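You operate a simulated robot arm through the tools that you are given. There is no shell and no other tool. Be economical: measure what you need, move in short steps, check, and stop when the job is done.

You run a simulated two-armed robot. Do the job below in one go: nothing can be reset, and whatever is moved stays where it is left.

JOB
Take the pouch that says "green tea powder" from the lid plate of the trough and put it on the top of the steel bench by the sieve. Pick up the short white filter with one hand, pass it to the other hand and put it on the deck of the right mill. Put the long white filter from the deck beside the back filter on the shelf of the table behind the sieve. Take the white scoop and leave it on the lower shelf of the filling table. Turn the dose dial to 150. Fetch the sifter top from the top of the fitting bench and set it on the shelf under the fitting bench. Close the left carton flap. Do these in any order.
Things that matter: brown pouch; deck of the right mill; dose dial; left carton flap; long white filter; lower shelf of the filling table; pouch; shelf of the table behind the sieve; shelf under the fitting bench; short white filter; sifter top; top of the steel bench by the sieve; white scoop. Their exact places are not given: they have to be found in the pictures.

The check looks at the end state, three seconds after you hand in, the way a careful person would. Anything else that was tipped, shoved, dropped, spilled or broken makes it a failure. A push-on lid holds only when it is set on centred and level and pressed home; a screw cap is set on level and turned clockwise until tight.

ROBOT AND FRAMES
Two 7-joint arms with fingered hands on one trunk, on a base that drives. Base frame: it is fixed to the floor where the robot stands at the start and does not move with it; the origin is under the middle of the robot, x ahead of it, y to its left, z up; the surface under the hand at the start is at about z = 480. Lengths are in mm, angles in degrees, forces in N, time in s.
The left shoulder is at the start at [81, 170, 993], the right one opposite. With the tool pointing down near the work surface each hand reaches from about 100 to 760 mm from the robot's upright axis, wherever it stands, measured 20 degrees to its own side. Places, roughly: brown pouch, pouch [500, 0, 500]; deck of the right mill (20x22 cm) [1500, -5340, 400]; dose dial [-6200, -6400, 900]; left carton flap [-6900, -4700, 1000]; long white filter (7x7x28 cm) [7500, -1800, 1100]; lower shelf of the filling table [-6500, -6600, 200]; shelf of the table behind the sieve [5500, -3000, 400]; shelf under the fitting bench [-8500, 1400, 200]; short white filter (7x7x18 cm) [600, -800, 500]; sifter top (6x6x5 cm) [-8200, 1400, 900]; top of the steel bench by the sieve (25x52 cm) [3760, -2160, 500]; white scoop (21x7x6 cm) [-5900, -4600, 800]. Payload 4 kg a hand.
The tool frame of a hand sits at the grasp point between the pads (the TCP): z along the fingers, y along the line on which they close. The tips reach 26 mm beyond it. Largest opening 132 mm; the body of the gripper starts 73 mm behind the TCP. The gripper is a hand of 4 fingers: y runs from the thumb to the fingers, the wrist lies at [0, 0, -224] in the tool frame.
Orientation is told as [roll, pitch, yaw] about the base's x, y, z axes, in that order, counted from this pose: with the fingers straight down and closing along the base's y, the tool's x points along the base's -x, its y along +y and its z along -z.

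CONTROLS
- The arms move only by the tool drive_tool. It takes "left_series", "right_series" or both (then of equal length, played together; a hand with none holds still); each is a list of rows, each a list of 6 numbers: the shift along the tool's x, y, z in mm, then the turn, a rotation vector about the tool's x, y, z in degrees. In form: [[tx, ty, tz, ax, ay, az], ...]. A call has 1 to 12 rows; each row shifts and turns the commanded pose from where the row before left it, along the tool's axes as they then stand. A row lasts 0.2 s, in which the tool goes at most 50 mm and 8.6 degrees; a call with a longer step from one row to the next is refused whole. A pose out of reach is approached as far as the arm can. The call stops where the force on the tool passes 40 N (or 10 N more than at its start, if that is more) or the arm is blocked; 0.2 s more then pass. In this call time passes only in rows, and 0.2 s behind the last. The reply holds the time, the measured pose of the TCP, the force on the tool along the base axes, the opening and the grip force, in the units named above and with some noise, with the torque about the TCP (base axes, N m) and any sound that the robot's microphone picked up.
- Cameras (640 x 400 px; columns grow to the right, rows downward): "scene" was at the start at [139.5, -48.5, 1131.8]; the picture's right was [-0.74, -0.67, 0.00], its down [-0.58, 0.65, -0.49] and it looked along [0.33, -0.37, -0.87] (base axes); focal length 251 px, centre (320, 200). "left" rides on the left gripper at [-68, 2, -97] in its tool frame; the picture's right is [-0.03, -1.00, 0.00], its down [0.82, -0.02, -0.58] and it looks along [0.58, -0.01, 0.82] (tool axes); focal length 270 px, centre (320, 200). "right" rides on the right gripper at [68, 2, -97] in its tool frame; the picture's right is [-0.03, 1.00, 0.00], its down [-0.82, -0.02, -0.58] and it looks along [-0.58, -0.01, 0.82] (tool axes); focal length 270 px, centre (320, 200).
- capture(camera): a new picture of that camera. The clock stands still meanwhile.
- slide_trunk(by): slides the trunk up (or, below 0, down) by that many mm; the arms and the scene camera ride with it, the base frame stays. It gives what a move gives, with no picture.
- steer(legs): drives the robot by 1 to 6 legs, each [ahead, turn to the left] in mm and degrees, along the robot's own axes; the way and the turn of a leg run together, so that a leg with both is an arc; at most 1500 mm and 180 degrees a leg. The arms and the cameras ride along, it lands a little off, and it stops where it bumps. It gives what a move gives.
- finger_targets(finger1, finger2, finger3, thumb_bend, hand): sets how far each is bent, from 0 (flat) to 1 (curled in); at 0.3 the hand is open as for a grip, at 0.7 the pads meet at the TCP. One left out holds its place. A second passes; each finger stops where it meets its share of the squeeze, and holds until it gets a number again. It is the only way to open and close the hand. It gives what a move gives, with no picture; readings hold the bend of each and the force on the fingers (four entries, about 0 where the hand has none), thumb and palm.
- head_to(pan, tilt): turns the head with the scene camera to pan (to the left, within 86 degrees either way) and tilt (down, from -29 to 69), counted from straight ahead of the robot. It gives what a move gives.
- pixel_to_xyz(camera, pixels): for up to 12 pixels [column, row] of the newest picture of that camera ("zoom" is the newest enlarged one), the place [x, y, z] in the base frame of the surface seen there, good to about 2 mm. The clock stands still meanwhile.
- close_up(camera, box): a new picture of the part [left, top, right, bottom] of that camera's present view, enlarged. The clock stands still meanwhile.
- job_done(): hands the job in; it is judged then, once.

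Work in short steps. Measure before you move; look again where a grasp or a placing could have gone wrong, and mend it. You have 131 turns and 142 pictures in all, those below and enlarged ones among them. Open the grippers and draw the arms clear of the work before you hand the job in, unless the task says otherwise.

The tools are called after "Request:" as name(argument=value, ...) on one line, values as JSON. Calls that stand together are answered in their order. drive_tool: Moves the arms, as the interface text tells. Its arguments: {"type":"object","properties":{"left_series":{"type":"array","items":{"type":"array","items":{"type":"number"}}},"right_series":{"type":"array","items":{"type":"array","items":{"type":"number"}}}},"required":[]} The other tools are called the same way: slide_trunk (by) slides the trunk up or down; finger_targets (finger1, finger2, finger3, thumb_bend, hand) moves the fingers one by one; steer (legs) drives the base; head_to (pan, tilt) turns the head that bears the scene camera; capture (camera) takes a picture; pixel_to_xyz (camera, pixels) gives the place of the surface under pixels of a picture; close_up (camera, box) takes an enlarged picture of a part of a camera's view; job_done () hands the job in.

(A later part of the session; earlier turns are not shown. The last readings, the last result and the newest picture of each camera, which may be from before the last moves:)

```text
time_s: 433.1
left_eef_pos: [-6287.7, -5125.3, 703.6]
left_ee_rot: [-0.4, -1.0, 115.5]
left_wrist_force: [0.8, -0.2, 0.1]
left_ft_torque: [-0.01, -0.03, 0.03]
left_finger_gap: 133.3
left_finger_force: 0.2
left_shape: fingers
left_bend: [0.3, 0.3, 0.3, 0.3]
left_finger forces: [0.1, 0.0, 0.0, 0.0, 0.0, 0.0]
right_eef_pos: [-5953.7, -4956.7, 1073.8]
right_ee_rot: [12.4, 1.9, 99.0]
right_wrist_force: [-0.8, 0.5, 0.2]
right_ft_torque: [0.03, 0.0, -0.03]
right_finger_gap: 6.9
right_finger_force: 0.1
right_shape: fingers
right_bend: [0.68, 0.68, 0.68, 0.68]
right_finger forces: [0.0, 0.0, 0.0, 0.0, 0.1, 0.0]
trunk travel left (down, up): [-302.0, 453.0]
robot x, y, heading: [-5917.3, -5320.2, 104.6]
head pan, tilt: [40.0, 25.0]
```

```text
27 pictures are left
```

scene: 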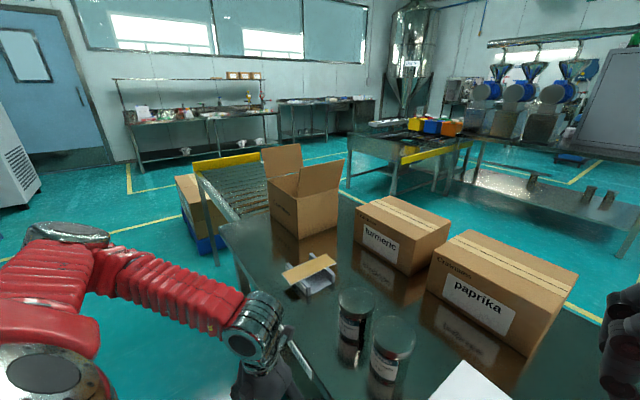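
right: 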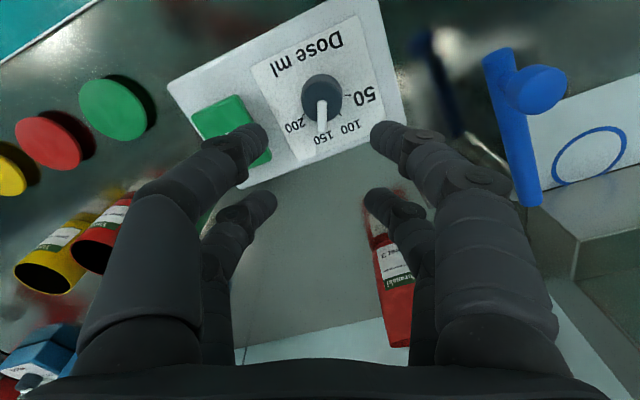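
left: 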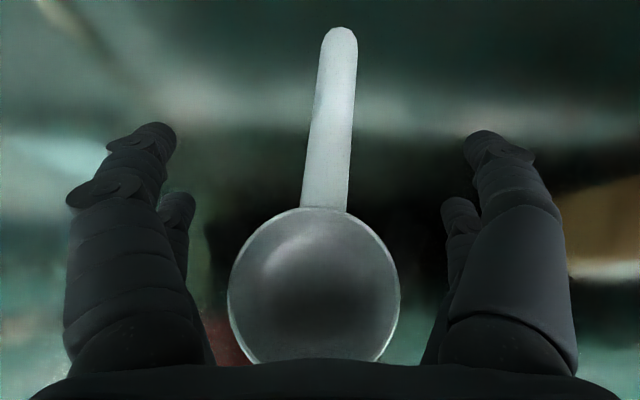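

Stalls left me on the south side of the packing table, which also works: the left flap is at (283,165). I measure the carton from here, then move west along the table.

Request:
pixel_to_xyz(camera="scene", pixels=[[283, 165], [266, 152], [298, 147], [273, 176], [297, 176], [322, 180], [341, 163], [305, 210], [300, 195], [272, 185], [335, 195], [290, 240]])

Request:
steer(legs=[[-250, 0]])

Request:
steer(legs=[[0, 36]])

Request:
steer(legs=[[0, 36]])

Request:
steer(legs=[[850, 0]])

Request:
steer(legs=[[0, -38]])

Request:
steer(legs=[[0, -38]])

Request:
head_to(pan=0, tilt=30)

Request:
capture(camera="scene")

```text
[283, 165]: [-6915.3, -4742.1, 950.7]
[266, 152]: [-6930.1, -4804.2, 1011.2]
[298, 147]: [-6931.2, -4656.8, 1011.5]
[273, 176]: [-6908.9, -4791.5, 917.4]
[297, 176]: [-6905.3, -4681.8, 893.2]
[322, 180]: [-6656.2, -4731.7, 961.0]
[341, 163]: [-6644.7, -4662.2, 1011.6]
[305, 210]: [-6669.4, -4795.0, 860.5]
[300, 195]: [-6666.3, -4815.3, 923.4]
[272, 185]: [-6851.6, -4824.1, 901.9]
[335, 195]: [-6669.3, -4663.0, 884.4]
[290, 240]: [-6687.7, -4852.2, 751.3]
```

```text
time_s: 434.9
left_eef_pos: [-6224.0, -5370.0, 703.3]
left_ee_rot: [-0.4, -1.0, 115.1]
left_wrist_force: [0.1, -0.3, 1.1]
left_ft_torque: [0.01, 0.01, 0.01]
left_finger_gap: 133.2
left_finger_force: 0.1
left_shape: fingers
left_bend: [0.3, 0.3, 0.3, 0.3]
left_finger forces: [0.0, 0.1, 0.0, 0.2, 0.0, 0.0]
right_eef_pos: [-5888.0, -5200.0, 1074.4]
right_ee_rot: [12.4, 1.8, 98.8]
right_wrist_force: [-0.3, -0.6, 0.3]
right_ft_torque: [0.0, -0.01, 0.01]
right_finger_gap: 7.1
right_finger_force: 0.0
right_shape: fingers
right_bend: [0.68, 0.68, 0.68, 0.68]
right_finger forces: [0.1, 0.0, 0.0, 0.0, 0.0, 0.0]
trunk travel left (down, up): [-302.0, 453.0]
robot x, y, heading: [-5853.1, -5567.9, 104.0]
head pan, tilt: [40.0, 25.0]
```

```text
time_s: 436.7
left_eef_pos: [-6272.3, -5546.5, 704.2]
left_ee_rot: [-0.2, -1.0, 140.9]
left_wrist_force: [0.2, -0.3, -0.7]
left_ft_torque: [0.02, 0.01, 0.01]
left_finger_gap: 133.0
left_finger_force: 0.0
left_shape: fingers
left_bend: [0.3, 0.3, 0.3, 0.3]
left_finger forces: [0.0, 0.0, 0.0, 0.1, 0.1, 0.1]
right_eef_pos: [-6043.1, -5247.1, 1076.3]
right_ee_rot: [12.9, 2.1, 124.3]
right_wrist_force: [-0.5, -1.0, -0.8]
right_ft_torque: [-0.04, -0.01, -0.02]
right_finger_gap: 6.9
right_finger_force: 0.1
right_shape: fingers
right_bend: [0.68, 0.68, 0.68, 0.68]
right_finger forces: [0.0, 0.0, 0.0, 0.1, 0.0, 0.0]
trunk travel left (down, up): [-302.0, 453.0]
robot x, y, heading: [-5837.7, -5555.7, 130.1]
head pan, tilt: [40.0, 25.0]
stopped in leg 1: the robot was blocked; the commanded pose is now the measured one
```

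```text
time_s: 438.7
left_eef_pos: [-6222.9, -5756.9, 705.3]
left_ee_rot: [-0.3, -1.3, 170.2]
left_wrist_force: [0.0, 0.9, 0.3]
left_ft_torque: [-0.01, 0.0, 0.0]
left_finger_gap: 133.0
left_finger_force: 0.0
left_shape: fingers
left_bend: [0.3, 0.3, 0.3, 0.3]
left_finger forces: [0.0, 0.0, 0.1, 0.0, 0.0, 0.0]
right_eef_pos: [-6174.8, -5364.3, 1091.3]
right_ee_rot: [14.8, -1.6, 148.5]
right_wrist_force: [0.1, -0.4, 0.1]
right_ft_torque: [-0.04, 0.04, -0.02]
right_finger_gap: 7.0
right_finger_force: 0.2
right_shape: fingers
right_bend: [0.68, 0.68, 0.68, 0.68]
right_finger forces: [0.0, 0.0, 0.0, 0.0, 0.1, 0.0]
trunk travel left (down, up): [-302.0, 453.0]
robot x, y, heading: [-5828.8, -5531.8, 159.6]
head pan, tilt: [40.0, 25.0]
stopped in leg 1: the robot was blocked; the commanded pose is now the measured one
```

```text
time_s: 442.7
left_eef_pos: [-6912.3, -5496.5, 701.6]
left_ee_rot: [-0.4, 0.0, 168.1]
left_wrist_force: [0.0, 0.0, 0.6]
left_ft_torque: [0.0, -0.05, 0.01]
left_finger_gap: 132.9
left_finger_force: 0.1
left_shape: fingers
left_bend: [0.3, 0.3, 0.3, 0.3]
left_finger forces: [0.1, 0.0, 0.0, 0.0, 0.0, 0.0]
right_eef_pos: [-6843.3, -5104.6, 1093.9]
right_ee_rot: [15.0, -1.7, 146.9]
right_wrist_force: [-0.5, 0.2, 0.2]
right_ft_torque: [-0.03, 0.0, -0.02]
right_finger_gap: 7.1
right_finger_force: 0.1
right_shape: fingers
right_bend: [0.68, 0.68, 0.68, 0.68]
right_finger forces: [0.0, 0.0, 0.0, 0.1, 0.0, 0.0]
trunk travel left (down, up): [-302.0, 453.0]
robot x, y, heading: [-6528.9, -5325.4, 153.7]
head pan, tilt: [40.0, 25.0]
stopped in leg 1: the robot was blocked; the commanded pose is now the measured one
```

```text
time_s: 444.1
left_eef_pos: [-6948.3, -5420.3, 703.3]
left_ee_rot: [-0.1, -0.1, 157.4]
left_wrist_force: [-1.0, 0.6, 1.1]
left_ft_torque: [-0.04, -0.02, -0.02]
left_finger_gap: 133.1
left_finger_force: 0.1
left_shape: fingers
left_bend: [0.3, 0.3, 0.3, 0.3]
left_finger forces: [0.0, 0.0, 0.1, 0.0, 0.0, 0.0]
right_eef_pos: [-6803.2, -5049.3, 1094.2]
right_ee_rot: [14.8, -1.9, 136.1]
right_wrist_force: [0.5, -0.6, 0.0]
right_ft_torque: [-0.03, 0.01, 0.0]
right_finger_gap: 6.9
right_finger_force: 0.0
right_shape: fingers
right_bend: [0.68, 0.68, 0.68, 0.68]
right_finger forces: [0.0, 0.0, 0.0, 0.1, 0.1, 0.1]
trunk travel left (down, up): [-302.0, 453.0]
robot x, y, heading: [-6541.4, -5338.9, 148.3]
head pan, tilt: [40.0, 25.0]
stopped in leg 1: the robot was blocked; the commanded pose is now the measured one
```

```text
time_s: 444.9
left_eef_pos: [-6949.0, -5416.6, 703.1]
left_ee_rot: [0.0, -0.2, 156.4]
left_wrist_force: [-0.8, 0.0, 0.6]
left_ft_torque: [0.02, 0.01, -0.01]
left_finger_gap: 132.9
left_finger_force: 0.0
left_shape: fingers
left_bend: [0.3, 0.3, 0.3, 0.3]
left_finger forces: [0.0, 0.0, 0.0, 0.0, 0.0, 0.0]
right_eef_pos: [-6800.2, -5047.9, 1095.6]
right_ee_rot: [14.6, -2.1, 135.2]
right_wrist_force: [-0.9, -0.3, 0.1]
right_ft_torque: [0.01, -0.01, -0.02]
right_finger_gap: 6.9
right_finger_force: 0.1
right_shape: fingers
right_bend: [0.68, 0.68, 0.68, 0.68]
right_finger forces: [0.0, 0.0, 0.0, 0.1, 0.0, 0.0]
trunk travel left (down, up): [-302.0, 453.0]
robot x, y, heading: [-6539.9, -5337.8, 148.1]
head pan, tilt: [40.0, 25.0]
stopped in leg 1: the robot was blocked; the commanded pose is now the measured one
```

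```text
time_s: 446.0
left_eef_pos: [-6949.9, -5415.1, 703.7]
left_ee_rot: [-0.1, -0.2, 156.4]
left_wrist_force: [-0.3, -0.1, 0.2]
left_ft_torque: [0.02, 0.01, 0.0]
left_finger_gap: 132.7
left_finger_force: 0.1
left_shape: fingers
left_bend: [0.3, 0.3, 0.3, 0.3]
left_finger forces: [0.0, 0.0, 0.0, 0.0, 0.0, 0.0]
right_eef_pos: [-6800.2, -5047.8, 1095.2]
right_ee_rot: [14.6, -1.9, 135.2]
right_wrist_force: [0.9, -0.4, -0.3]
right_ft_torque: [0.01, -0.02, 0.01]
right_finger_gap: 7.0
right_finger_force: 0.0
right_shape: fingers
right_bend: [0.68, 0.68, 0.68, 0.68]
right_finger forces: [0.0, 0.0, 0.0, 0.0, 0.0, 0.1]
trunk travel left (down, up): [-302.0, 453.0]
robot x, y, heading: [-6541.6, -5339.7, 147.7]
head pan, tilt: [0.0, 30.0]
```

```text
26 pictures are left
```

scene: 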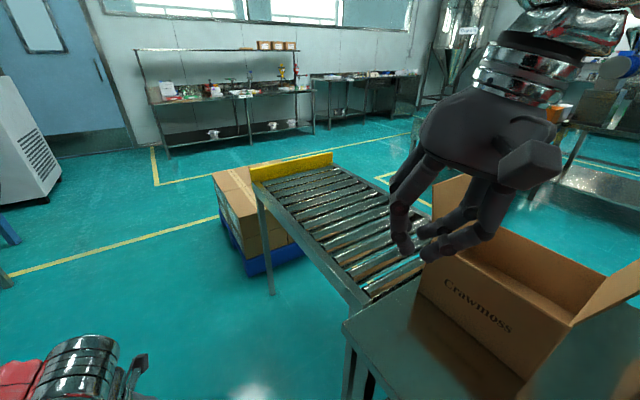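

Carton: west (left) flap stands at x≈-6905…-6931, y -4657…-4804, top z 1011; rim z≈905. I straighten the right hand, bring it over and behind that flap on its west side.

Request:
drive_tool(right_series=[[0, 0, 0, 7.3, 0, 0], [0, 0, 0, 7.3, 0, 0], [-42.8, 3.1, 0, 0, 0, 0], [-42.8, 3.1, 0, 0, 0, 0], [-42.8, 3.1, 0, 0, 0, 0], [-42.8, 3.1, 0, 0, 0, 0], [-42.8, 3.1, 0, 0, 0, 0], [-42.8, 3.1, 0, 0, 0, 0], [-32.9, -33.1, 0, 0, 0, 0], [-32.9, -33.1, 0, 0, 0, 0], [-32.9, -33.1, 0, 0, 0, 0]])

Request:
head_to(pan=-25, tilt=25)

Request:
capture(camera="scene")

```text
time_s: 448.4
left_eef_pos: [-6950.5, -5415.9, 704.9]
left_ee_rot: [0.0, -0.2, 156.4]
left_wrist_force: [0.2, -0.5, -0.1]
left_ft_torque: [0.02, -0.03, 0.0]
left_finger_gap: 133.0
left_finger_force: 0.0
left_shape: fingers
left_bend: [0.3, 0.3, 0.3, 0.3]
left_finger forces: [0.0, 0.1, 0.1, 0.0, 0.0, 0.0]
right_eef_pos: [-6913.3, -4711.7, 1095.0]
right_ee_rot: [0.1, -1.9, 135.2]
right_wrist_force: [-0.6, 0.1, 0.4]
right_ft_torque: [-0.01, -0.03, -0.01]
right_finger_gap: 6.8
right_finger_force: 0.0
right_shape: fingers
right_bend: [0.68, 0.68, 0.68, 0.68]
right_finger forces: [0.0, 0.1, 0.0, 0.0, 0.0, 0.0]
right hand out of reach, approached as far as the arm can: row 5, 6, 7, 8, 11
trunk travel left (down, up): [-302.0, 453.0]
robot x, y, heading: [-6542.5, -5340.2, 147.8]
head pan, tilt: [0.0, 30.0]
```

```text
time_s: 449.3
left_eef_pos: [-6949.5, -5415.7, 704.8]
left_ee_rot: [-0.2, -0.2, 156.4]
left_wrist_force: [0.1, 0.2, -0.4]
left_ft_torque: [0.01, -0.04, 0.0]
left_finger_gap: 132.8
left_finger_force: 0.1
left_shape: fingers
left_bend: [0.3, 0.3, 0.3, 0.3]
left_finger forces: [0.1, 0.0, 0.0, 0.0, 0.0, 0.0]
right_eef_pos: [-6912.3, -4711.4, 1095.2]
right_ee_rot: [0.1, -2.1, 135.2]
right_wrist_force: [-0.2, -0.2, -0.2]
right_ft_torque: [-0.01, 0.0, 0.0]
right_finger_gap: 7.0
right_finger_force: 0.1
right_shape: fingers
right_bend: [0.68, 0.68, 0.68, 0.68]
right_finger forces: [0.1, 0.0, 0.0, 0.0, 0.0, 0.0]
trunk travel left (down, up): [-302.0, 453.0]
robot x, y, heading: [-6541.5, -5341.4, 148.0]
head pan, tilt: [-25.0, 25.0]
```

```text
25 pictures are left
```

scene: 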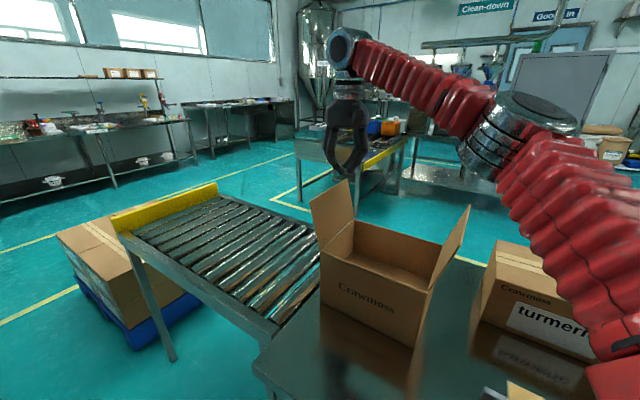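

I turn the base 6° left to get the hand west of the flap, lower it to z≈985, then push east and down in an arc.

Request:
steer(legs=[[0, 6.5]])

Request:
drive_tool(right_series=[[0, 0, 37, 0, 0, 0], [0, 0, 37, 0, 0, 0], [0, 0, 36, 0, 0, 0]])

Request:
capture(camera="scene")

```text
time_s: 450.3
left_eef_pos: [-6940.2, -5462.7, 703.8]
left_ee_rot: [-0.1, -0.1, 162.9]
left_wrist_force: [-0.4, 0.6, 0.2]
left_ft_torque: [-0.02, -0.03, 0.0]
left_finger_gap: 132.9
left_finger_force: 0.0
left_shape: fingers
left_bend: [0.3, 0.3, 0.3, 0.3]
left_finger forces: [0.0, 0.0, 0.0, 0.0, 0.1, 0.1]
right_eef_pos: [-6983.1, -4756.2, 1094.4]
right_ee_rot: [0.2, -1.8, 141.5]
right_wrist_force: [-0.1, 0.2, -1.1]
right_ft_torque: [0.02, -0.03, 0.02]
right_finger_gap: 7.0
right_finger_force: 0.1
right_shape: fingers
right_bend: [0.68, 0.68, 0.68, 0.68]
right_finger forces: [0.0, 0.1, 0.0, 0.1, 0.0, 0.1]
trunk travel left (down, up): [-302.0, 453.0]
robot x, y, heading: [-6541.0, -5331.7, 154.7]
head pan, tilt: [-25.0, 25.0]
```

```text
time_s: 451.1
left_eef_pos: [-6939.0, -5460.9, 703.6]
left_ee_rot: [-0.1, -0.3, 163.0]
left_wrist_force: [0.1, -0.2, -0.7]
left_ft_torque: [0.02, -0.01, -0.04]
left_finger_gap: 133.0
left_finger_force: 0.1
left_shape: fingers
left_bend: [0.3, 0.3, 0.3, 0.3]
left_finger forces: [0.0, 0.0, 0.0, 0.0, 0.0, 0.0]
right_eef_pos: [-6988.8, -4753.8, 984.0]
right_ee_rot: [0.2, -2.0, 141.5]
right_wrist_force: [0.4, 0.0, -0.3]
right_ft_torque: [-0.03, -0.05, 0.02]
right_finger_gap: 7.1
right_finger_force: 0.1
right_shape: fingers
right_bend: [0.68, 0.68, 0.68, 0.68]
right_finger forces: [0.0, 0.0, 0.1, 0.0, 0.0, 0.0]
trunk travel left (down, up): [-302.0, 453.0]
robot x, y, heading: [-6542.4, -5334.3, 154.5]
head pan, tilt: [-25.0, 25.0]
```

```text
24 pictures are left
```

scene: 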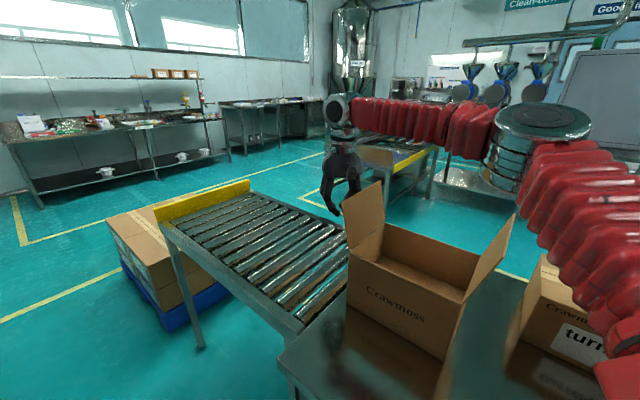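

The hand is west of the flap. I push east 140 mm, then east and down over the carton.

Request:
drive_tool(right_series=[[21.8, -17.5, 0, 0, 0, 0], [21.8, -17.5, 0, 0, 0, 0], [21.8, -17.5, 0, 0, 0, 0], [21.8, -17.5, 0, 0, 0, 0], [21.8, -17.5, 0, 0, 0, 0], [9.3, -7.5, 14, 0, 0, 0], [9.3, -7.5, 14, 0, 0, 0], [9.3, -7.5, 14, 0, 0, 0], [0, 0, 6, 0, 0, 0]])

Request:
close_up(camera="scene", box=[310, 140, 530, 360])

```text
time_s: 453.1
left_eef_pos: [-6940.4, -5462.8, 704.5]
left_ee_rot: [-0.2, -0.4, 162.8]
left_wrist_force: [0.0, 0.7, -0.4]
left_ft_torque: [0.0, 0.03, 0.02]
left_finger_gap: 132.7
left_finger_force: 0.1
left_shape: fingers
left_bend: [0.3, 0.3, 0.3, 0.3]
left_finger forces: [0.0, 0.0, 0.1, 0.1, 0.1, 0.0]
right_eef_pos: [-6810.8, -4753.1, 938.6]
right_ee_rot: [0.2, -2.9, 141.5]
right_wrist_force: [-7.0, 7.2, 39.1]
right_ft_torque: [0.08, -0.1, -0.02]
right_finger_gap: 4.9
right_finger_force: 19.6
right_shape: fingers
right_bend: [0.71, 0.7, 0.69, 0.68]
right_finger forces: [10.8, 6.7, 7.4, 0.0, 14.1, 0.0]
trunk travel left (down, up): [-302.0, 453.0]
robot x, y, heading: [-6543.4, -5334.4, 154.3]
head pan, tilt: [-25.0, 25.0]
```

```text
1.82 times, centred on (420, 250) of scene
```

zoom: 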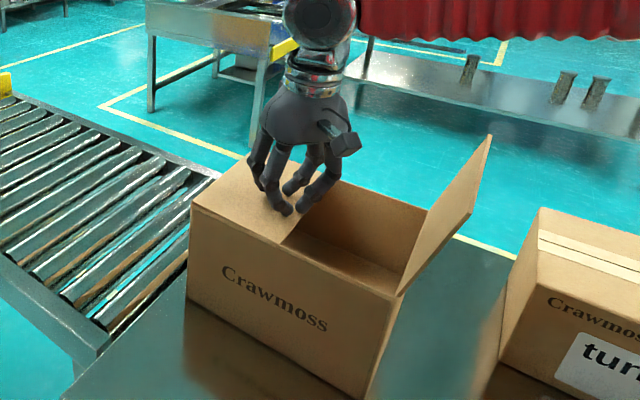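

The left flap lies flat, closed. I lift the hand and tuck it, and take bearings for the route to the fitting bench.

Request:
pixel_to_xyz(camera="scene", pixels=[[200, 345], [160, 325], [255, 175], [305, 158], [190, 195], [428, 195], [160, 185], [280, 140], [395, 180], [480, 190], [60, 260], [355, 100]])

Request:
drive_tool(right_series=[[0, 0, -40, 0, 0, 0], [0, 0, -45, 0, 0, 0], [0, 0, -45, 0, 0, 0], [0, 0, -30, 0, 0, 0], [48, 0, 0, 0, 0, 0], [48, 0, 0, 0, 0, 0], [48, 0, 0, 0, 0, 0], [48, 0, 0, 0, 0, 0], [48, 0, 0, 0, 0, 0], [48, 0, 0, 0, 0, 0], [40, 0, 0, 0, 0, 0]])

Request:
head_to(pan=-45, tilt=10)

Request:
capture(camera="scene")

```text
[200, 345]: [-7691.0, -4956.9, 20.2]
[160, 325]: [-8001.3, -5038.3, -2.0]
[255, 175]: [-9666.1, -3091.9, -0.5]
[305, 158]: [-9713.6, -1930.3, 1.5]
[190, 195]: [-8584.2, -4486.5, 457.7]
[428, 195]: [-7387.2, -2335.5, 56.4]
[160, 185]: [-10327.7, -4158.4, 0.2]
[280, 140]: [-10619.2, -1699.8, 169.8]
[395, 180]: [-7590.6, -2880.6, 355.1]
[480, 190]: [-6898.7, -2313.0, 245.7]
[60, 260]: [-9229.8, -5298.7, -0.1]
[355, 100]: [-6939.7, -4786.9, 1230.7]
```

```text
time_s: 455.5
left_eef_pos: [-6940.6, -5461.9, 704.2]
left_ee_rot: [-0.2, -0.2, 162.9]
left_wrist_force: [0.0, 0.3, -0.5]
left_ft_torque: [0.02, -0.01, 0.0]
left_finger_gap: 132.8
left_finger_force: 0.2
left_shape: fingers
left_bend: [0.3, 0.3, 0.3, 0.3]
left_finger forces: [0.0, 0.1, 0.0, 0.1, 0.0, 0.0]
right_eef_pos: [-6550.0, -4958.9, 1083.2]
right_ee_rot: [0.1, -1.9, 141.5]
right_wrist_force: [0.1, -0.8, -0.4]
right_ft_torque: [0.01, 0.04, 0.0]
right_finger_gap: 6.4
right_finger_force: 0.1
right_shape: fingers
right_bend: [0.68, 0.68, 0.68, 0.68]
right_finger forces: [0.0, 0.0, 0.1, 0.0, 0.0, 0.0]
right hand out of reach, approached as far as the arm can: row 11
trunk travel left (down, up): [-302.0, 453.0]
robot x, y, heading: [-6540.1, -5335.2, 154.4]
head pan, tilt: [-25.0, 25.0]
```

```text
time_s: 456.3
left_eef_pos: [-6941.0, -5462.1, 704.0]
left_ee_rot: [-0.1, -0.2, 162.9]
left_wrist_force: [-0.9, 0.4, -0.4]
left_ft_torque: [-0.03, -0.02, 0.03]
left_finger_gap: 132.9
left_finger_force: 0.1
left_shape: fingers
left_bend: [0.3, 0.3, 0.3, 0.3]
left_finger forces: [0.0, 0.1, 0.1, 0.0, 0.0, 0.0]
right_eef_pos: [-6551.2, -4959.1, 1082.4]
right_ee_rot: [0.2, -2.0, 141.5]
right_wrist_force: [-0.9, 0.6, -0.1]
right_ft_torque: [-0.01, 0.04, -0.02]
right_finger_gap: 6.7
right_finger_force: 0.1
right_shape: fingers
right_bend: [0.68, 0.68, 0.68, 0.68]
right_finger forces: [0.0, 0.0, 0.0, 0.0, 0.0, 0.0]
trunk travel left (down, up): [-302.0, 453.0]
robot x, y, heading: [-6544.9, -5331.0, 154.3]
head pan, tilt: [-45.0, 10.0]
```

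```text
22 pictures are left
```

scene: 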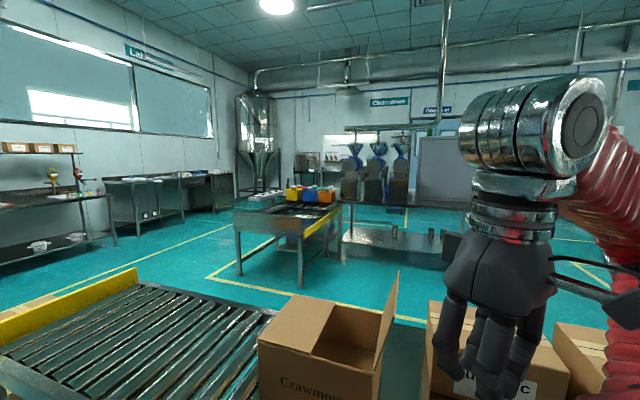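

The flap stays closed. I back off from the table, drive west past the pallet, and turn north.

Request:
steer(legs=[[-150, 0]])

Request:
steer(legs=[[0, 29]])

Request:
steer(legs=[[1500, 0], [1450, 0]])

Request:
steer(legs=[[0, -33]])

Request:
steer(legs=[[0, -33]])

Request:
steer(legs=[[0, -31]])

Request:
head_to(pan=0, tilt=10)

Request:
capture(camera="scene")

```text
time_s: 457.7
left_eef_pos: [-6801.7, -5527.8, 704.5]
left_ee_rot: [-0.2, -0.3, 162.7]
left_wrist_force: [1.0, -0.5, -0.6]
left_ft_torque: [0.01, -0.02, -0.01]
left_finger_gap: 133.0
left_finger_force: 0.0
left_shape: fingers
left_bend: [0.3, 0.3, 0.3, 0.3]
left_finger forces: [0.1, 0.0, 0.0, 0.0, 0.0, 0.0]
right_eef_pos: [-6409.3, -5026.1, 1083.0]
right_ee_rot: [0.3, -2.0, 141.3]
right_wrist_force: [0.2, 0.1, 0.0]
right_ft_torque: [0.03, 0.02, 0.03]
right_finger_gap: 6.5
right_finger_force: 0.1
right_shape: fingers
right_bend: [0.68, 0.68, 0.68, 0.68]
right_finger forces: [0.1, 0.1, 0.0, 0.0, 0.1, 0.0]
trunk travel left (down, up): [-302.0, 453.0]
robot x, y, heading: [-6402.1, -5398.2, 154.1]
head pan, tilt: [-45.0, 10.0]
```

```text
time_s: 460.1
left_eef_pos: [-6686.8, -5708.6, 705.2]
left_ee_rot: [-0.2, -0.2, -167.8]
left_wrist_force: [0.3, 0.0, 0.7]
left_ft_torque: [-0.01, 0.0, -0.01]
left_finger_gap: 133.2
left_finger_force: 0.0
left_shape: fingers
left_bend: [0.3, 0.3, 0.3, 0.3]
left_finger forces: [0.1, 0.0, 0.1, 0.0, 0.0, 0.1]
right_eef_pos: [-6594.7, -5077.2, 1089.1]
right_ee_rot: [0.2, -1.8, 170.7]
right_wrist_force: [0.3, -0.5, -0.3]
right_ft_torque: [-0.01, 0.0, 0.02]
right_finger_gap: 7.0
right_finger_force: 0.0
right_shape: fingers
right_bend: [0.68, 0.68, 0.68, 0.68]
right_finger forces: [0.0, 0.0, 0.1, 0.0, 0.0, 0.0]
trunk travel left (down, up): [-302.0, 453.0]
robot x, y, heading: [-6404.3, -5381.7, -176.8]
head pan, tilt: [-45.0, 10.0]
stopped in leg 1: the robot was blocked; the commanded pose is now the measured one
```

```text
time_s: 474.3
left_eef_pos: [-9591.0, -5807.2, 705.5]
left_ee_rot: [-0.2, -0.2, -170.1]
left_wrist_force: [-0.1, 0.1, -0.2]
left_ft_torque: [-0.02, -0.02, -0.02]
left_finger_gap: 132.8
left_finger_force: 0.1
left_shape: fingers
left_bend: [0.3, 0.3, 0.3, 0.3]
left_finger forces: [0.1, 0.0, 0.0, 0.0, 0.0, 0.0]
right_eef_pos: [-9474.8, -5180.1, 1087.8]
right_ee_rot: [0.2, -1.7, 168.5]
right_wrist_force: [-0.5, 0.7, 0.2]
right_ft_torque: [0.01, 0.0, 0.01]
right_finger_gap: 7.2
right_finger_force: 0.1
right_shape: fingers
right_bend: [0.68, 0.68, 0.68, 0.68]
right_finger forces: [0.0, 0.0, 0.0, 0.0, 0.0, 0.0]
trunk travel left (down, up): [-302.0, 453.0]
robot x, y, heading: [-9293.3, -5493.4, -178.7]
head pan, tilt: [-45.0, 10.0]
```

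```text
time_s: 476.4
left_eef_pos: [-9713.4, -5598.9, 706.6]
left_ee_rot: [-0.1, -0.2, 157.5]
left_wrist_force: [0.4, 0.0, 0.2]
left_ft_torque: [0.02, -0.02, 0.03]
left_finger_gap: 132.9
left_finger_force: 0.0
left_shape: fingers
left_bend: [0.3, 0.3, 0.3, 0.3]
left_finger forces: [0.1, 0.1, 0.0, 0.0, 0.0, 0.0]
right_eef_pos: [-9279.3, -5133.2, 1089.4]
right_ee_rot: [0.3, -1.5, 136.1]
right_wrist_force: [0.6, -0.1, -0.1]
right_ft_torque: [-0.02, -0.01, -0.01]
right_finger_gap: 7.1
right_finger_force: 0.1
right_shape: fingers
right_bend: [0.68, 0.68, 0.68, 0.68]
right_finger forces: [0.0, 0.0, 0.0, 0.0, 0.1, 0.1]
trunk travel left (down, up): [-302.0, 453.0]
robot x, y, heading: [-9303.6, -5508.0, 148.5]
head pan, tilt: [-45.0, 10.0]
```

```text
time_s: 477.2
left_eef_pos: [-9708.1, -5588.9, 707.9]
left_ee_rot: [-0.4, -0.2, 156.7]
left_wrist_force: [0.2, -0.2, 0.0]
left_ft_torque: [0.03, 0.03, 0.0]
left_finger_gap: 132.8
left_finger_force: 0.0
left_shape: fingers
left_bend: [0.3, 0.3, 0.3, 0.3]
left_finger forces: [0.0, 0.0, 0.0, 0.1, 0.0, 0.1]
right_eef_pos: [-9272.6, -5127.3, 1092.3]
right_ee_rot: [0.4, -2.1, 135.8]
right_wrist_force: [0.7, -0.9, 0.6]
right_ft_torque: [0.01, -0.01, 0.01]
right_finger_gap: 7.2
right_finger_force: 0.1
right_shape: fingers
right_bend: [0.68, 0.68, 0.68, 0.68]
right_finger forces: [0.0, 0.0, 0.0, 0.0, 0.0, 0.1]
trunk travel left (down, up): [-302.0, 453.0]
robot x, y, heading: [-9302.2, -5514.2, 148.1]
head pan, tilt: [-45.0, 10.0]
stopped in leg 1: the robot was blocked; the commanded pose is now the measured one
```

```text
time_s: 478.9
left_eef_pos: [-9709.2, -5424.6, 708.9]
left_ee_rot: [-0.6, -0.4, 133.8]
left_wrist_force: [0.1, -0.8, -0.1]
left_ft_torque: [0.0, -0.01, 0.01]
left_finger_gap: 133.0
left_finger_force: 0.1
left_shape: fingers
left_bend: [0.3, 0.3, 0.3, 0.3]
left_finger forces: [0.0, 0.0, 0.1, 0.1, 0.0, 0.1]
right_eef_pos: [-9127.4, -5171.8, 1092.7]
right_ee_rot: [0.5, -2.0, 112.5]
right_wrist_force: [-0.7, -0.9, 0.0]
right_ft_torque: [0.0, -0.02, -0.02]
right_finger_gap: 7.1
right_finger_force: 0.1
right_shape: fingers
right_bend: [0.68, 0.68, 0.68, 0.68]
right_finger forces: [0.0, 0.0, 0.0, 0.0, 0.1, 0.0]
trunk travel left (down, up): [-302.0, 453.0]
robot x, y, heading: [-9317.1, -5520.2, 125.2]
head pan, tilt: [-45.0, 10.0]
stopped in leg 1: the robot was blocked; the commanded pose is now the measured one
```

```text
time_s: 480.0
left_eef_pos: [-9709.2, -5425.5, 707.4]
left_ee_rot: [-0.4, -0.3, 133.8]
left_wrist_force: [0.6, 1.0, 1.1]
left_ft_torque: [-0.03, 0.03, 0.02]
left_finger_gap: 133.2
left_finger_force: 0.2
left_shape: fingers
left_bend: [0.3, 0.3, 0.3, 0.3]
left_finger forces: [0.0, 0.1, 0.0, 0.0, 0.0, 0.0]
right_eef_pos: [-9126.3, -5170.9, 1093.0]
right_ee_rot: [0.6, -2.0, 112.7]
right_wrist_force: [0.1, -0.2, 0.1]
right_ft_torque: [-0.01, -0.01, 0.01]
right_finger_gap: 7.3
right_finger_force: 0.0
right_shape: fingers
right_bend: [0.68, 0.68, 0.68, 0.68]
right_finger forces: [0.1, 0.0, 0.0, 0.1, 0.0, 0.0]
trunk travel left (down, up): [-302.0, 453.0]
robot x, y, heading: [-9319.1, -5517.6, 125.1]
head pan, tilt: [0.0, 10.0]
```

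```text
21 pictures are left
```

scene: 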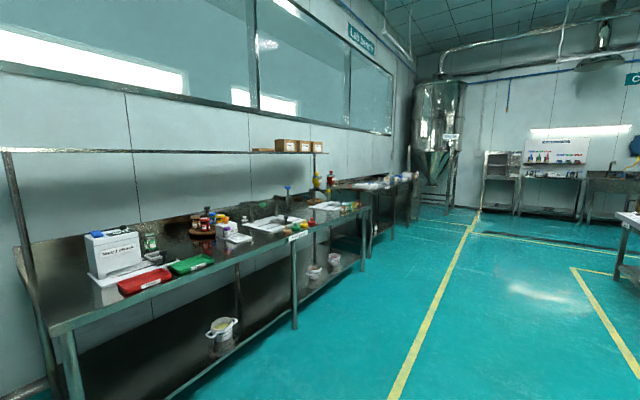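

I locate the benches under the board at (550,180), then arc right and drive north along the lane.

Request:
pixel_to_xyz(camera="scene", pixels=[[550, 180], [500, 178], [600, 182], [530, 210], [580, 215], [500, 205], [460, 190], [630, 210], [625, 270], [560, 150], [440, 200]])

Request:
steer(legs=[[400, -22]])

Request:
steer(legs=[[400, -22]])

Request:
steer(legs=[[1500, 0], [1500, 0], [700, 0]])

Request:
head_to(pan=0, tilt=12)

Request:
capture(camera="scene")

```text
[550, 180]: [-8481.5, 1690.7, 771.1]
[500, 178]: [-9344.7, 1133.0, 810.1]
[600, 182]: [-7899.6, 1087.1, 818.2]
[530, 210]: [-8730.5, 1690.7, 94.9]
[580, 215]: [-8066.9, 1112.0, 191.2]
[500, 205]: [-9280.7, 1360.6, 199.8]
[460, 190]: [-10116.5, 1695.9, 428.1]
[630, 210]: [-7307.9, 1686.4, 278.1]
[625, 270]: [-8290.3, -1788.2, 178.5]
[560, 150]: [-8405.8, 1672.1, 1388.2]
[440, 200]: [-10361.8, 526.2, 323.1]
```

```text
time_s: 482.5
left_eef_pos: [-9808.5, -4925.2, 709.1]
left_ee_rot: [-0.4, -0.3, 112.1]
left_wrist_force: [-0.5, -0.3, 0.1]
left_ft_torque: [-0.01, 0.02, -0.01]
left_finger_gap: 133.1
left_finger_force: 0.0
left_shape: fingers
left_bend: [0.3, 0.3, 0.3, 0.3]
left_finger forces: [0.1, 0.1, 0.0, 0.0, 0.0, 0.0]
right_eef_pos: [-9173.6, -4905.4, 1092.2]
right_ee_rot: [0.4, -1.9, 90.9]
right_wrist_force: [-0.4, 0.5, 0.6]
right_ft_torque: [0.0, 0.01, 0.02]
right_finger_gap: 7.0
right_finger_force: 0.1
right_shape: fingers
right_bend: [0.68, 0.68, 0.68, 0.68]
right_finger forces: [0.1, 0.0, 0.0, 0.1, 0.1, 0.0]
trunk travel left (down, up): [-302.0, 453.0]
robot x, y, heading: [-9487.7, -5161.7, 103.4]
head pan, tilt: [0.0, 10.0]
```

```text
time_s: 485.1
left_eef_pos: [-9705.7, -4415.0, 709.0]
left_ee_rot: [-0.4, -0.4, 89.2]
left_wrist_force: [0.5, 0.4, -0.1]
left_ft_torque: [-0.02, 0.02, 0.0]
left_finger_gap: 132.9
left_finger_force: 0.1
left_shape: fingers
left_bend: [0.3, 0.3, 0.3, 0.3]
left_finger forces: [0.0, 0.0, 0.0, 0.0, 0.0, 0.0]
right_eef_pos: [-9114.1, -4642.2, 1092.4]
right_ee_rot: [0.3, -1.8, 67.9]
right_wrist_force: [-0.4, 0.5, 0.5]
right_ft_torque: [-0.05, 0.01, 0.01]
right_finger_gap: 7.2
right_finger_force: 0.0
right_shape: fingers
right_bend: [0.68, 0.68, 0.68, 0.68]
right_finger forces: [0.0, 0.0, 0.0, 0.0, 0.0, 0.1]
trunk travel left (down, up): [-302.0, 453.0]
robot x, y, heading: [-9509.1, -4755.1, 80.8]
head pan, tilt: [0.0, 10.0]
```

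```text
time_s: 503.3
left_eef_pos: [-9067.8, -755.8, 710.3]
left_ee_rot: [-0.5, -0.3, 88.8]
left_wrist_force: [0.3, -0.6, 0.6]
left_ft_torque: [-0.02, 0.0, 0.04]
left_finger_gap: 133.2
left_finger_force: 0.1
left_shape: fingers
left_bend: [0.3, 0.3, 0.3, 0.3]
left_finger forces: [0.1, 0.1, 0.0, 0.2, 0.0, 0.0]
right_eef_pos: [-8476.6, -988.3, 1093.4]
right_ee_rot: [0.3, -1.8, 67.7]
right_wrist_force: [-0.4, 0.8, 1.2]
right_ft_torque: [0.02, 0.03, 0.0]
right_finger_gap: 7.1
right_finger_force: 0.1
right_shape: fingers
right_bend: [0.68, 0.68, 0.68, 0.68]
right_finger forces: [0.0, 0.0, 0.0, 0.1, 0.1, 0.0]
trunk travel left (down, up): [-302.0, 453.0]
robot x, y, heading: [-8873.8, -1101.9, 80.5]
head pan, tilt: [0.0, 10.0]
```

```text
time_s: 503.9
left_eef_pos: [-9067.9, -757.2, 709.7]
left_ee_rot: [-0.5, -0.4, 88.8]
left_wrist_force: [-0.3, 0.5, -0.9]
left_ft_torque: [0.03, 0.01, 0.0]
left_finger_gap: 133.0
left_finger_force: 0.1
left_shape: fingers
left_bend: [0.3, 0.3, 0.3, 0.3]
left_finger forces: [0.0, 0.0, 0.0, 0.0, 0.1, 0.0]
right_eef_pos: [-8476.1, -988.8, 1094.4]
right_ee_rot: [0.3, -1.9, 67.7]
right_wrist_force: [-0.3, -0.3, 0.2]
right_ft_torque: [0.01, 0.01, 0.01]
right_finger_gap: 7.1
right_finger_force: 0.0
right_shape: fingers
right_bend: [0.68, 0.68, 0.68, 0.68]
right_finger forces: [0.0, 0.0, 0.0, 0.1, 0.0, 0.0]
trunk travel left (down, up): [-302.0, 453.0]
robot x, y, heading: [-8876.6, -1102.9, 80.2]
head pan, tilt: [0.0, 12.0]
```

```text
20 pictures are left
```

scene: 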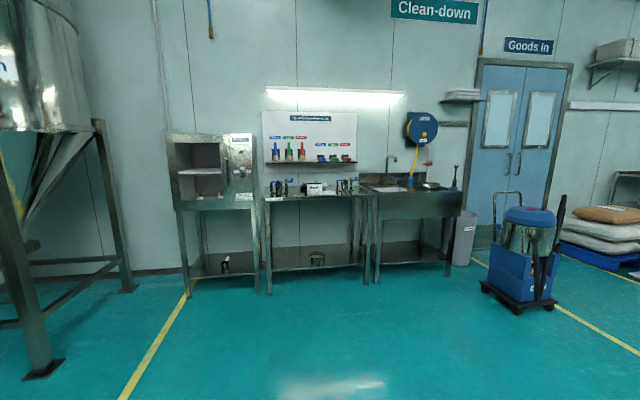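

The fitting bench is at (315,190) with small items on it. I zoom on it, then drive in front of it, raising the trunk and tilting the left hand forward on the way.

Request:
close_up(camera="scene", box=[260, 165, 372, 205])

Request:
pixel_to_xyz(camera="scene", pixels=[[278, 187], [289, 187], [303, 189], [315, 189], [340, 187], [353, 187], [318, 258], [300, 262], [268, 203], [330, 197]])

Request:
steer(legs=[[0, -16]])

Request:
steer(legs=[[1500, 0]])

Request:
steer(legs=[[0, 26]])

Request:
slide_trunk(by=250)

Request:
drive_tool(left_series=[[-42, -25, 0, 0, 0, 0], [-42, -25, 0, 0, 0, 0], [-42, -25, 0, 0, 0, 0], [-42, -25, 0, 0, 0, 0], [-42, -25, 0, 0, 0, 0], [-42, -25, 0, 0, 0, 0], [0, 0, 0, 0, -8.3, 0], [0, 0, 0, 0, -8.3, 0], [0, 0, 0, 0, -8.3, 0], [0, 0, 0, 0, -8.3, 0], [0, 0, 0, 0, -8.3, 0], [0, 0, 0, 0, -8.3, 0]])

Request:
head_to(pan=0, tilt=28)

Request:
capture(camera="scene")

```text
5.71 times, centred on (316, 185) of scene
```

zoom: 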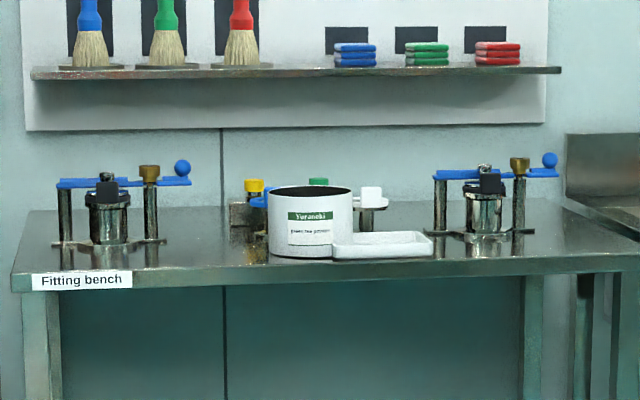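

```text
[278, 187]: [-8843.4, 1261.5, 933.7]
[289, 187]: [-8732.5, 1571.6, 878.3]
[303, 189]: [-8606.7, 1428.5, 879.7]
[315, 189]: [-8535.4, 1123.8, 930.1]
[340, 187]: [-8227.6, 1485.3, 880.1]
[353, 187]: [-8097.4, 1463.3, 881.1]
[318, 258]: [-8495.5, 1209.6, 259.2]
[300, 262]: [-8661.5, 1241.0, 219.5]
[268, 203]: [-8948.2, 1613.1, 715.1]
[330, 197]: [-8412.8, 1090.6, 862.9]
```

```text
time_s: 505.3
left_eef_pos: [-8967.3, -718.8, 709.3]
left_ee_rot: [-0.4, -0.3, 73.0]
left_wrist_force: [0.0, 0.9, 0.7]
left_ft_torque: [0.01, 0.0, -0.01]
left_finger_gap: 133.2
left_finger_force: 0.0
left_shape: fingers
left_bend: [0.3, 0.3, 0.3, 0.3]
left_finger forces: [0.0, 0.0, 0.1, 0.0, 0.0, 0.0]
right_eef_pos: [-8462.5, -1104.1, 1092.2]
right_ee_rot: [0.4, -1.8, 51.8]
right_wrist_force: [-0.8, 0.2, -0.6]
right_ft_torque: [-0.02, 0.02, -0.03]
right_finger_gap: 7.3
right_finger_force: 0.1
right_shape: fingers
right_bend: [0.68, 0.68, 0.68, 0.68]
right_finger forces: [0.1, 0.1, 0.1, 0.1, 0.0, 0.0]
trunk travel left (down, up): [-302.0, 453.0]
robot x, y, heading: [-8883.6, -1095.8, 64.5]
head pan, tilt: [0.0, 12.0]
```

```text
time_s: 513.0
left_eef_pos: [-8295.2, 650.8, 711.1]
left_ee_rot: [-0.6, -0.3, 72.0]
left_wrist_force: [0.0, 0.4, 0.4]
left_ft_torque: [0.01, 0.0, -0.01]
left_finger_gap: 132.9
left_finger_force: 0.1
left_shape: fingers
left_bend: [0.3, 0.3, 0.3, 0.3]
left_finger forces: [0.0, 0.0, 0.0, 0.0, 0.0, 0.0]
right_eef_pos: [-7798.0, 257.0, 1094.4]
right_ee_rot: [0.3, -1.8, 50.7]
right_wrist_force: [-0.1, 0.0, 0.4]
right_ft_torque: [0.01, 0.02, -0.02]
right_finger_gap: 7.0
right_finger_force: 0.1
right_shape: fingers
right_bend: [0.68, 0.68, 0.68, 0.68]
right_finger forces: [0.0, 0.0, 0.0, 0.0, 0.0, 0.0]
trunk travel left (down, up): [-302.0, 453.0]
robot x, y, heading: [-8224.3, 273.4, 63.8]
head pan, tilt: [0.0, 12.0]
```

```text
time_s: 514.9
left_eef_pos: [-8456.1, 577.6, 711.2]
left_ee_rot: [-0.6, -0.3, 98.2]
left_wrist_force: [-0.4, 0.2, -0.4]
left_ft_torque: [0.0, -0.02, -0.02]
left_finger_gap: 132.8
left_finger_force: 0.0
left_shape: fingers
left_bend: [0.3, 0.3, 0.3, 0.3]
left_finger forces: [0.1, 0.1, 0.1, 0.0, 0.1, 0.0]
right_eef_pos: [-7834.8, 446.6, 1093.9]
right_ee_rot: [0.5, -1.9, 77.1]
right_wrist_force: [-1.2, -0.6, 0.1]
right_ft_torque: [0.01, 0.01, 0.03]
right_finger_gap: 7.2
right_finger_force: 0.1
right_shape: fingers
right_bend: [0.68, 0.68, 0.68, 0.68]
right_finger forces: [0.0, 0.1, 0.0, 0.1, 0.0, 0.0]
trunk travel left (down, up): [-302.0, 453.0]
robot x, y, heading: [-8202.8, 272.7, 89.5]
head pan, tilt: [0.0, 12.0]
```

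```text
time_s: 517.4
left_eef_pos: [-8455.8, 577.5, 961.6]
left_ee_rot: [-0.3, -0.3, 98.1]
left_wrist_force: [0.8, -0.5, -0.3]
left_ft_torque: [0.0, 0.0, -0.02]
left_finger_gap: 133.0
left_finger_force: 0.1
left_shape: fingers
left_bend: [0.3, 0.3, 0.3, 0.3]
left_finger forces: [0.1, 0.1, 0.0, 0.1, 0.0, 0.0]
right_eef_pos: [-7832.6, 444.9, 1343.7]
right_ee_rot: [0.3, -1.9, 77.2]
right_wrist_force: [-0.2, 0.2, -0.1]
right_ft_torque: [0.0, 0.0, -0.01]
right_finger_gap: 7.0
right_finger_force: 0.2
right_shape: fingers
right_bend: [0.68, 0.68, 0.68, 0.68]
right_finger forces: [0.0, 0.0, 0.1, 0.1, 0.0, 0.0]
trunk travel left (down, up): [-552.0, 203.0]
robot x, y, heading: [-8202.5, 272.4, 89.5]
head pan, tilt: [0.0, 12.0]
```

```text
time_s: 520.0
left_eef_pos: [-8339.7, 850.1, 965.2]
left_ee_rot: [-0.8, -50.2, 98.8]
left_wrist_force: [-0.5, -1.1, -3.0]
left_ft_torque: [0.19, 0.01, -0.05]
left_finger_gap: 133.2
left_finger_force: 0.1
left_shape: fingers
left_bend: [0.3, 0.3, 0.3, 0.3]
left_finger forces: [0.0, 0.0, 0.0, 0.0, 0.1, 0.1]
right_eef_pos: [-7832.2, 446.3, 1343.4]
right_ee_rot: [0.6, -1.9, 77.1]
right_wrist_force: [0.1, -0.4, -0.3]
right_ft_torque: [-0.02, 0.04, -0.01]
right_finger_gap: 7.1
right_finger_force: 0.0
right_shape: fingers
right_bend: [0.68, 0.68, 0.68, 0.68]
right_finger forces: [0.0, 0.0, 0.0, 0.1, 0.0, 0.0]
trunk travel left (down, up): [-552.0, 203.0]
robot x, y, heading: [-8201.1, 274.0, 89.4]
head pan, tilt: [0.0, 12.0]
```

```text
time_s: 520.8
left_eef_pos: [-8341.4, 851.4, 967.3]
left_ee_rot: [-1.3, -50.2, 99.4]
left_wrist_force: [-0.2, 0.5, -0.4]
left_ft_torque: [0.0, -0.02, -0.01]
left_finger_gap: 133.2
left_finger_force: 0.2
left_shape: fingers
left_bend: [0.3, 0.3, 0.3, 0.3]
left_finger forces: [0.1, 0.1, 0.0, 0.0, 0.1, 0.0]
right_eef_pos: [-7833.0, 445.2, 1344.3]
right_ee_rot: [0.4, -1.9, 77.1]
right_wrist_force: [0.1, -0.5, 1.5]
right_ft_torque: [0.01, -0.02, 0.01]
right_finger_gap: 7.2
right_finger_force: 0.0
right_shape: fingers
right_bend: [0.68, 0.68, 0.68, 0.68]
right_finger forces: [0.0, 0.1, 0.0, 0.0, 0.1, 0.0]
trunk travel left (down, up): [-552.0, 203.0]
robot x, y, heading: [-8202.1, 270.5, 89.6]
head pan, tilt: [0.0, 28.0]
```

```text
18 pictures are left
```

scene: 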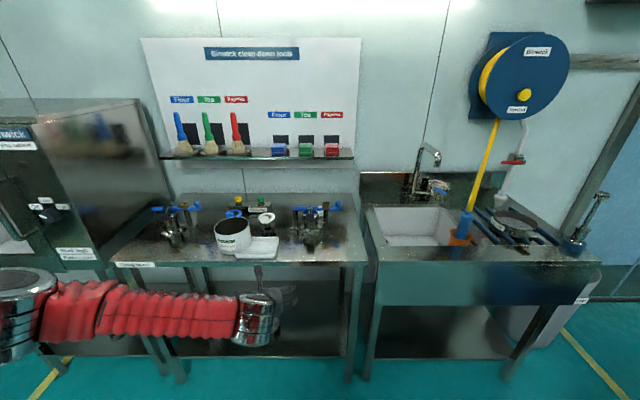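

Bench items are at (170,225), (235,235), (265,218) and (310,220). I zoom on them and measure to find the sifter top near (-8200,1400).

Request:
pixel_to_xyz(camera="scene", pixels=[[265, 218], [265, 226], [238, 202], [263, 201], [310, 218], [310, 232], [311, 225], [327, 215], [297, 215], [285, 240], [320, 250], [280, 222]])

Request:
close_up(camera="scene", box=[215, 190, 345, 270])

Request:
close_up(camera="scene", box=[280, 190, 350, 255])

```text
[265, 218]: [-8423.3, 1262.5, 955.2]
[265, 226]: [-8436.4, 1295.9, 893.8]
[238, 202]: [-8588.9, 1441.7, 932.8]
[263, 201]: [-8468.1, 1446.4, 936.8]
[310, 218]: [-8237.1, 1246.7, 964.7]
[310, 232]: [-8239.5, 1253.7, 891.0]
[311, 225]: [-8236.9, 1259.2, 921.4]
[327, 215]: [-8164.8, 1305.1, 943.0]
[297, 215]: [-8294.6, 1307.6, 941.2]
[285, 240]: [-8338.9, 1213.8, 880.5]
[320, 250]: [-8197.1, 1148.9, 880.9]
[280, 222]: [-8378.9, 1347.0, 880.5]
```

```text
4.92 times, centred on (280, 230) of scene
```

zoom: 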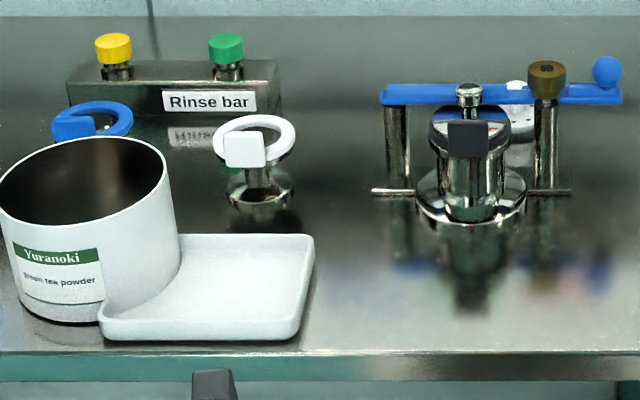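

```text
6.15 times, centred on (315, 222) of scene
```

zoom: 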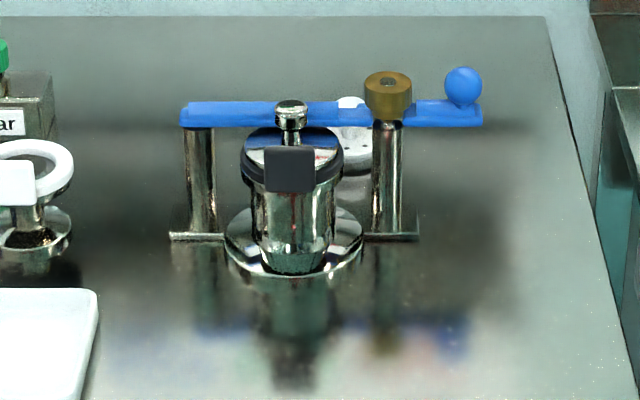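

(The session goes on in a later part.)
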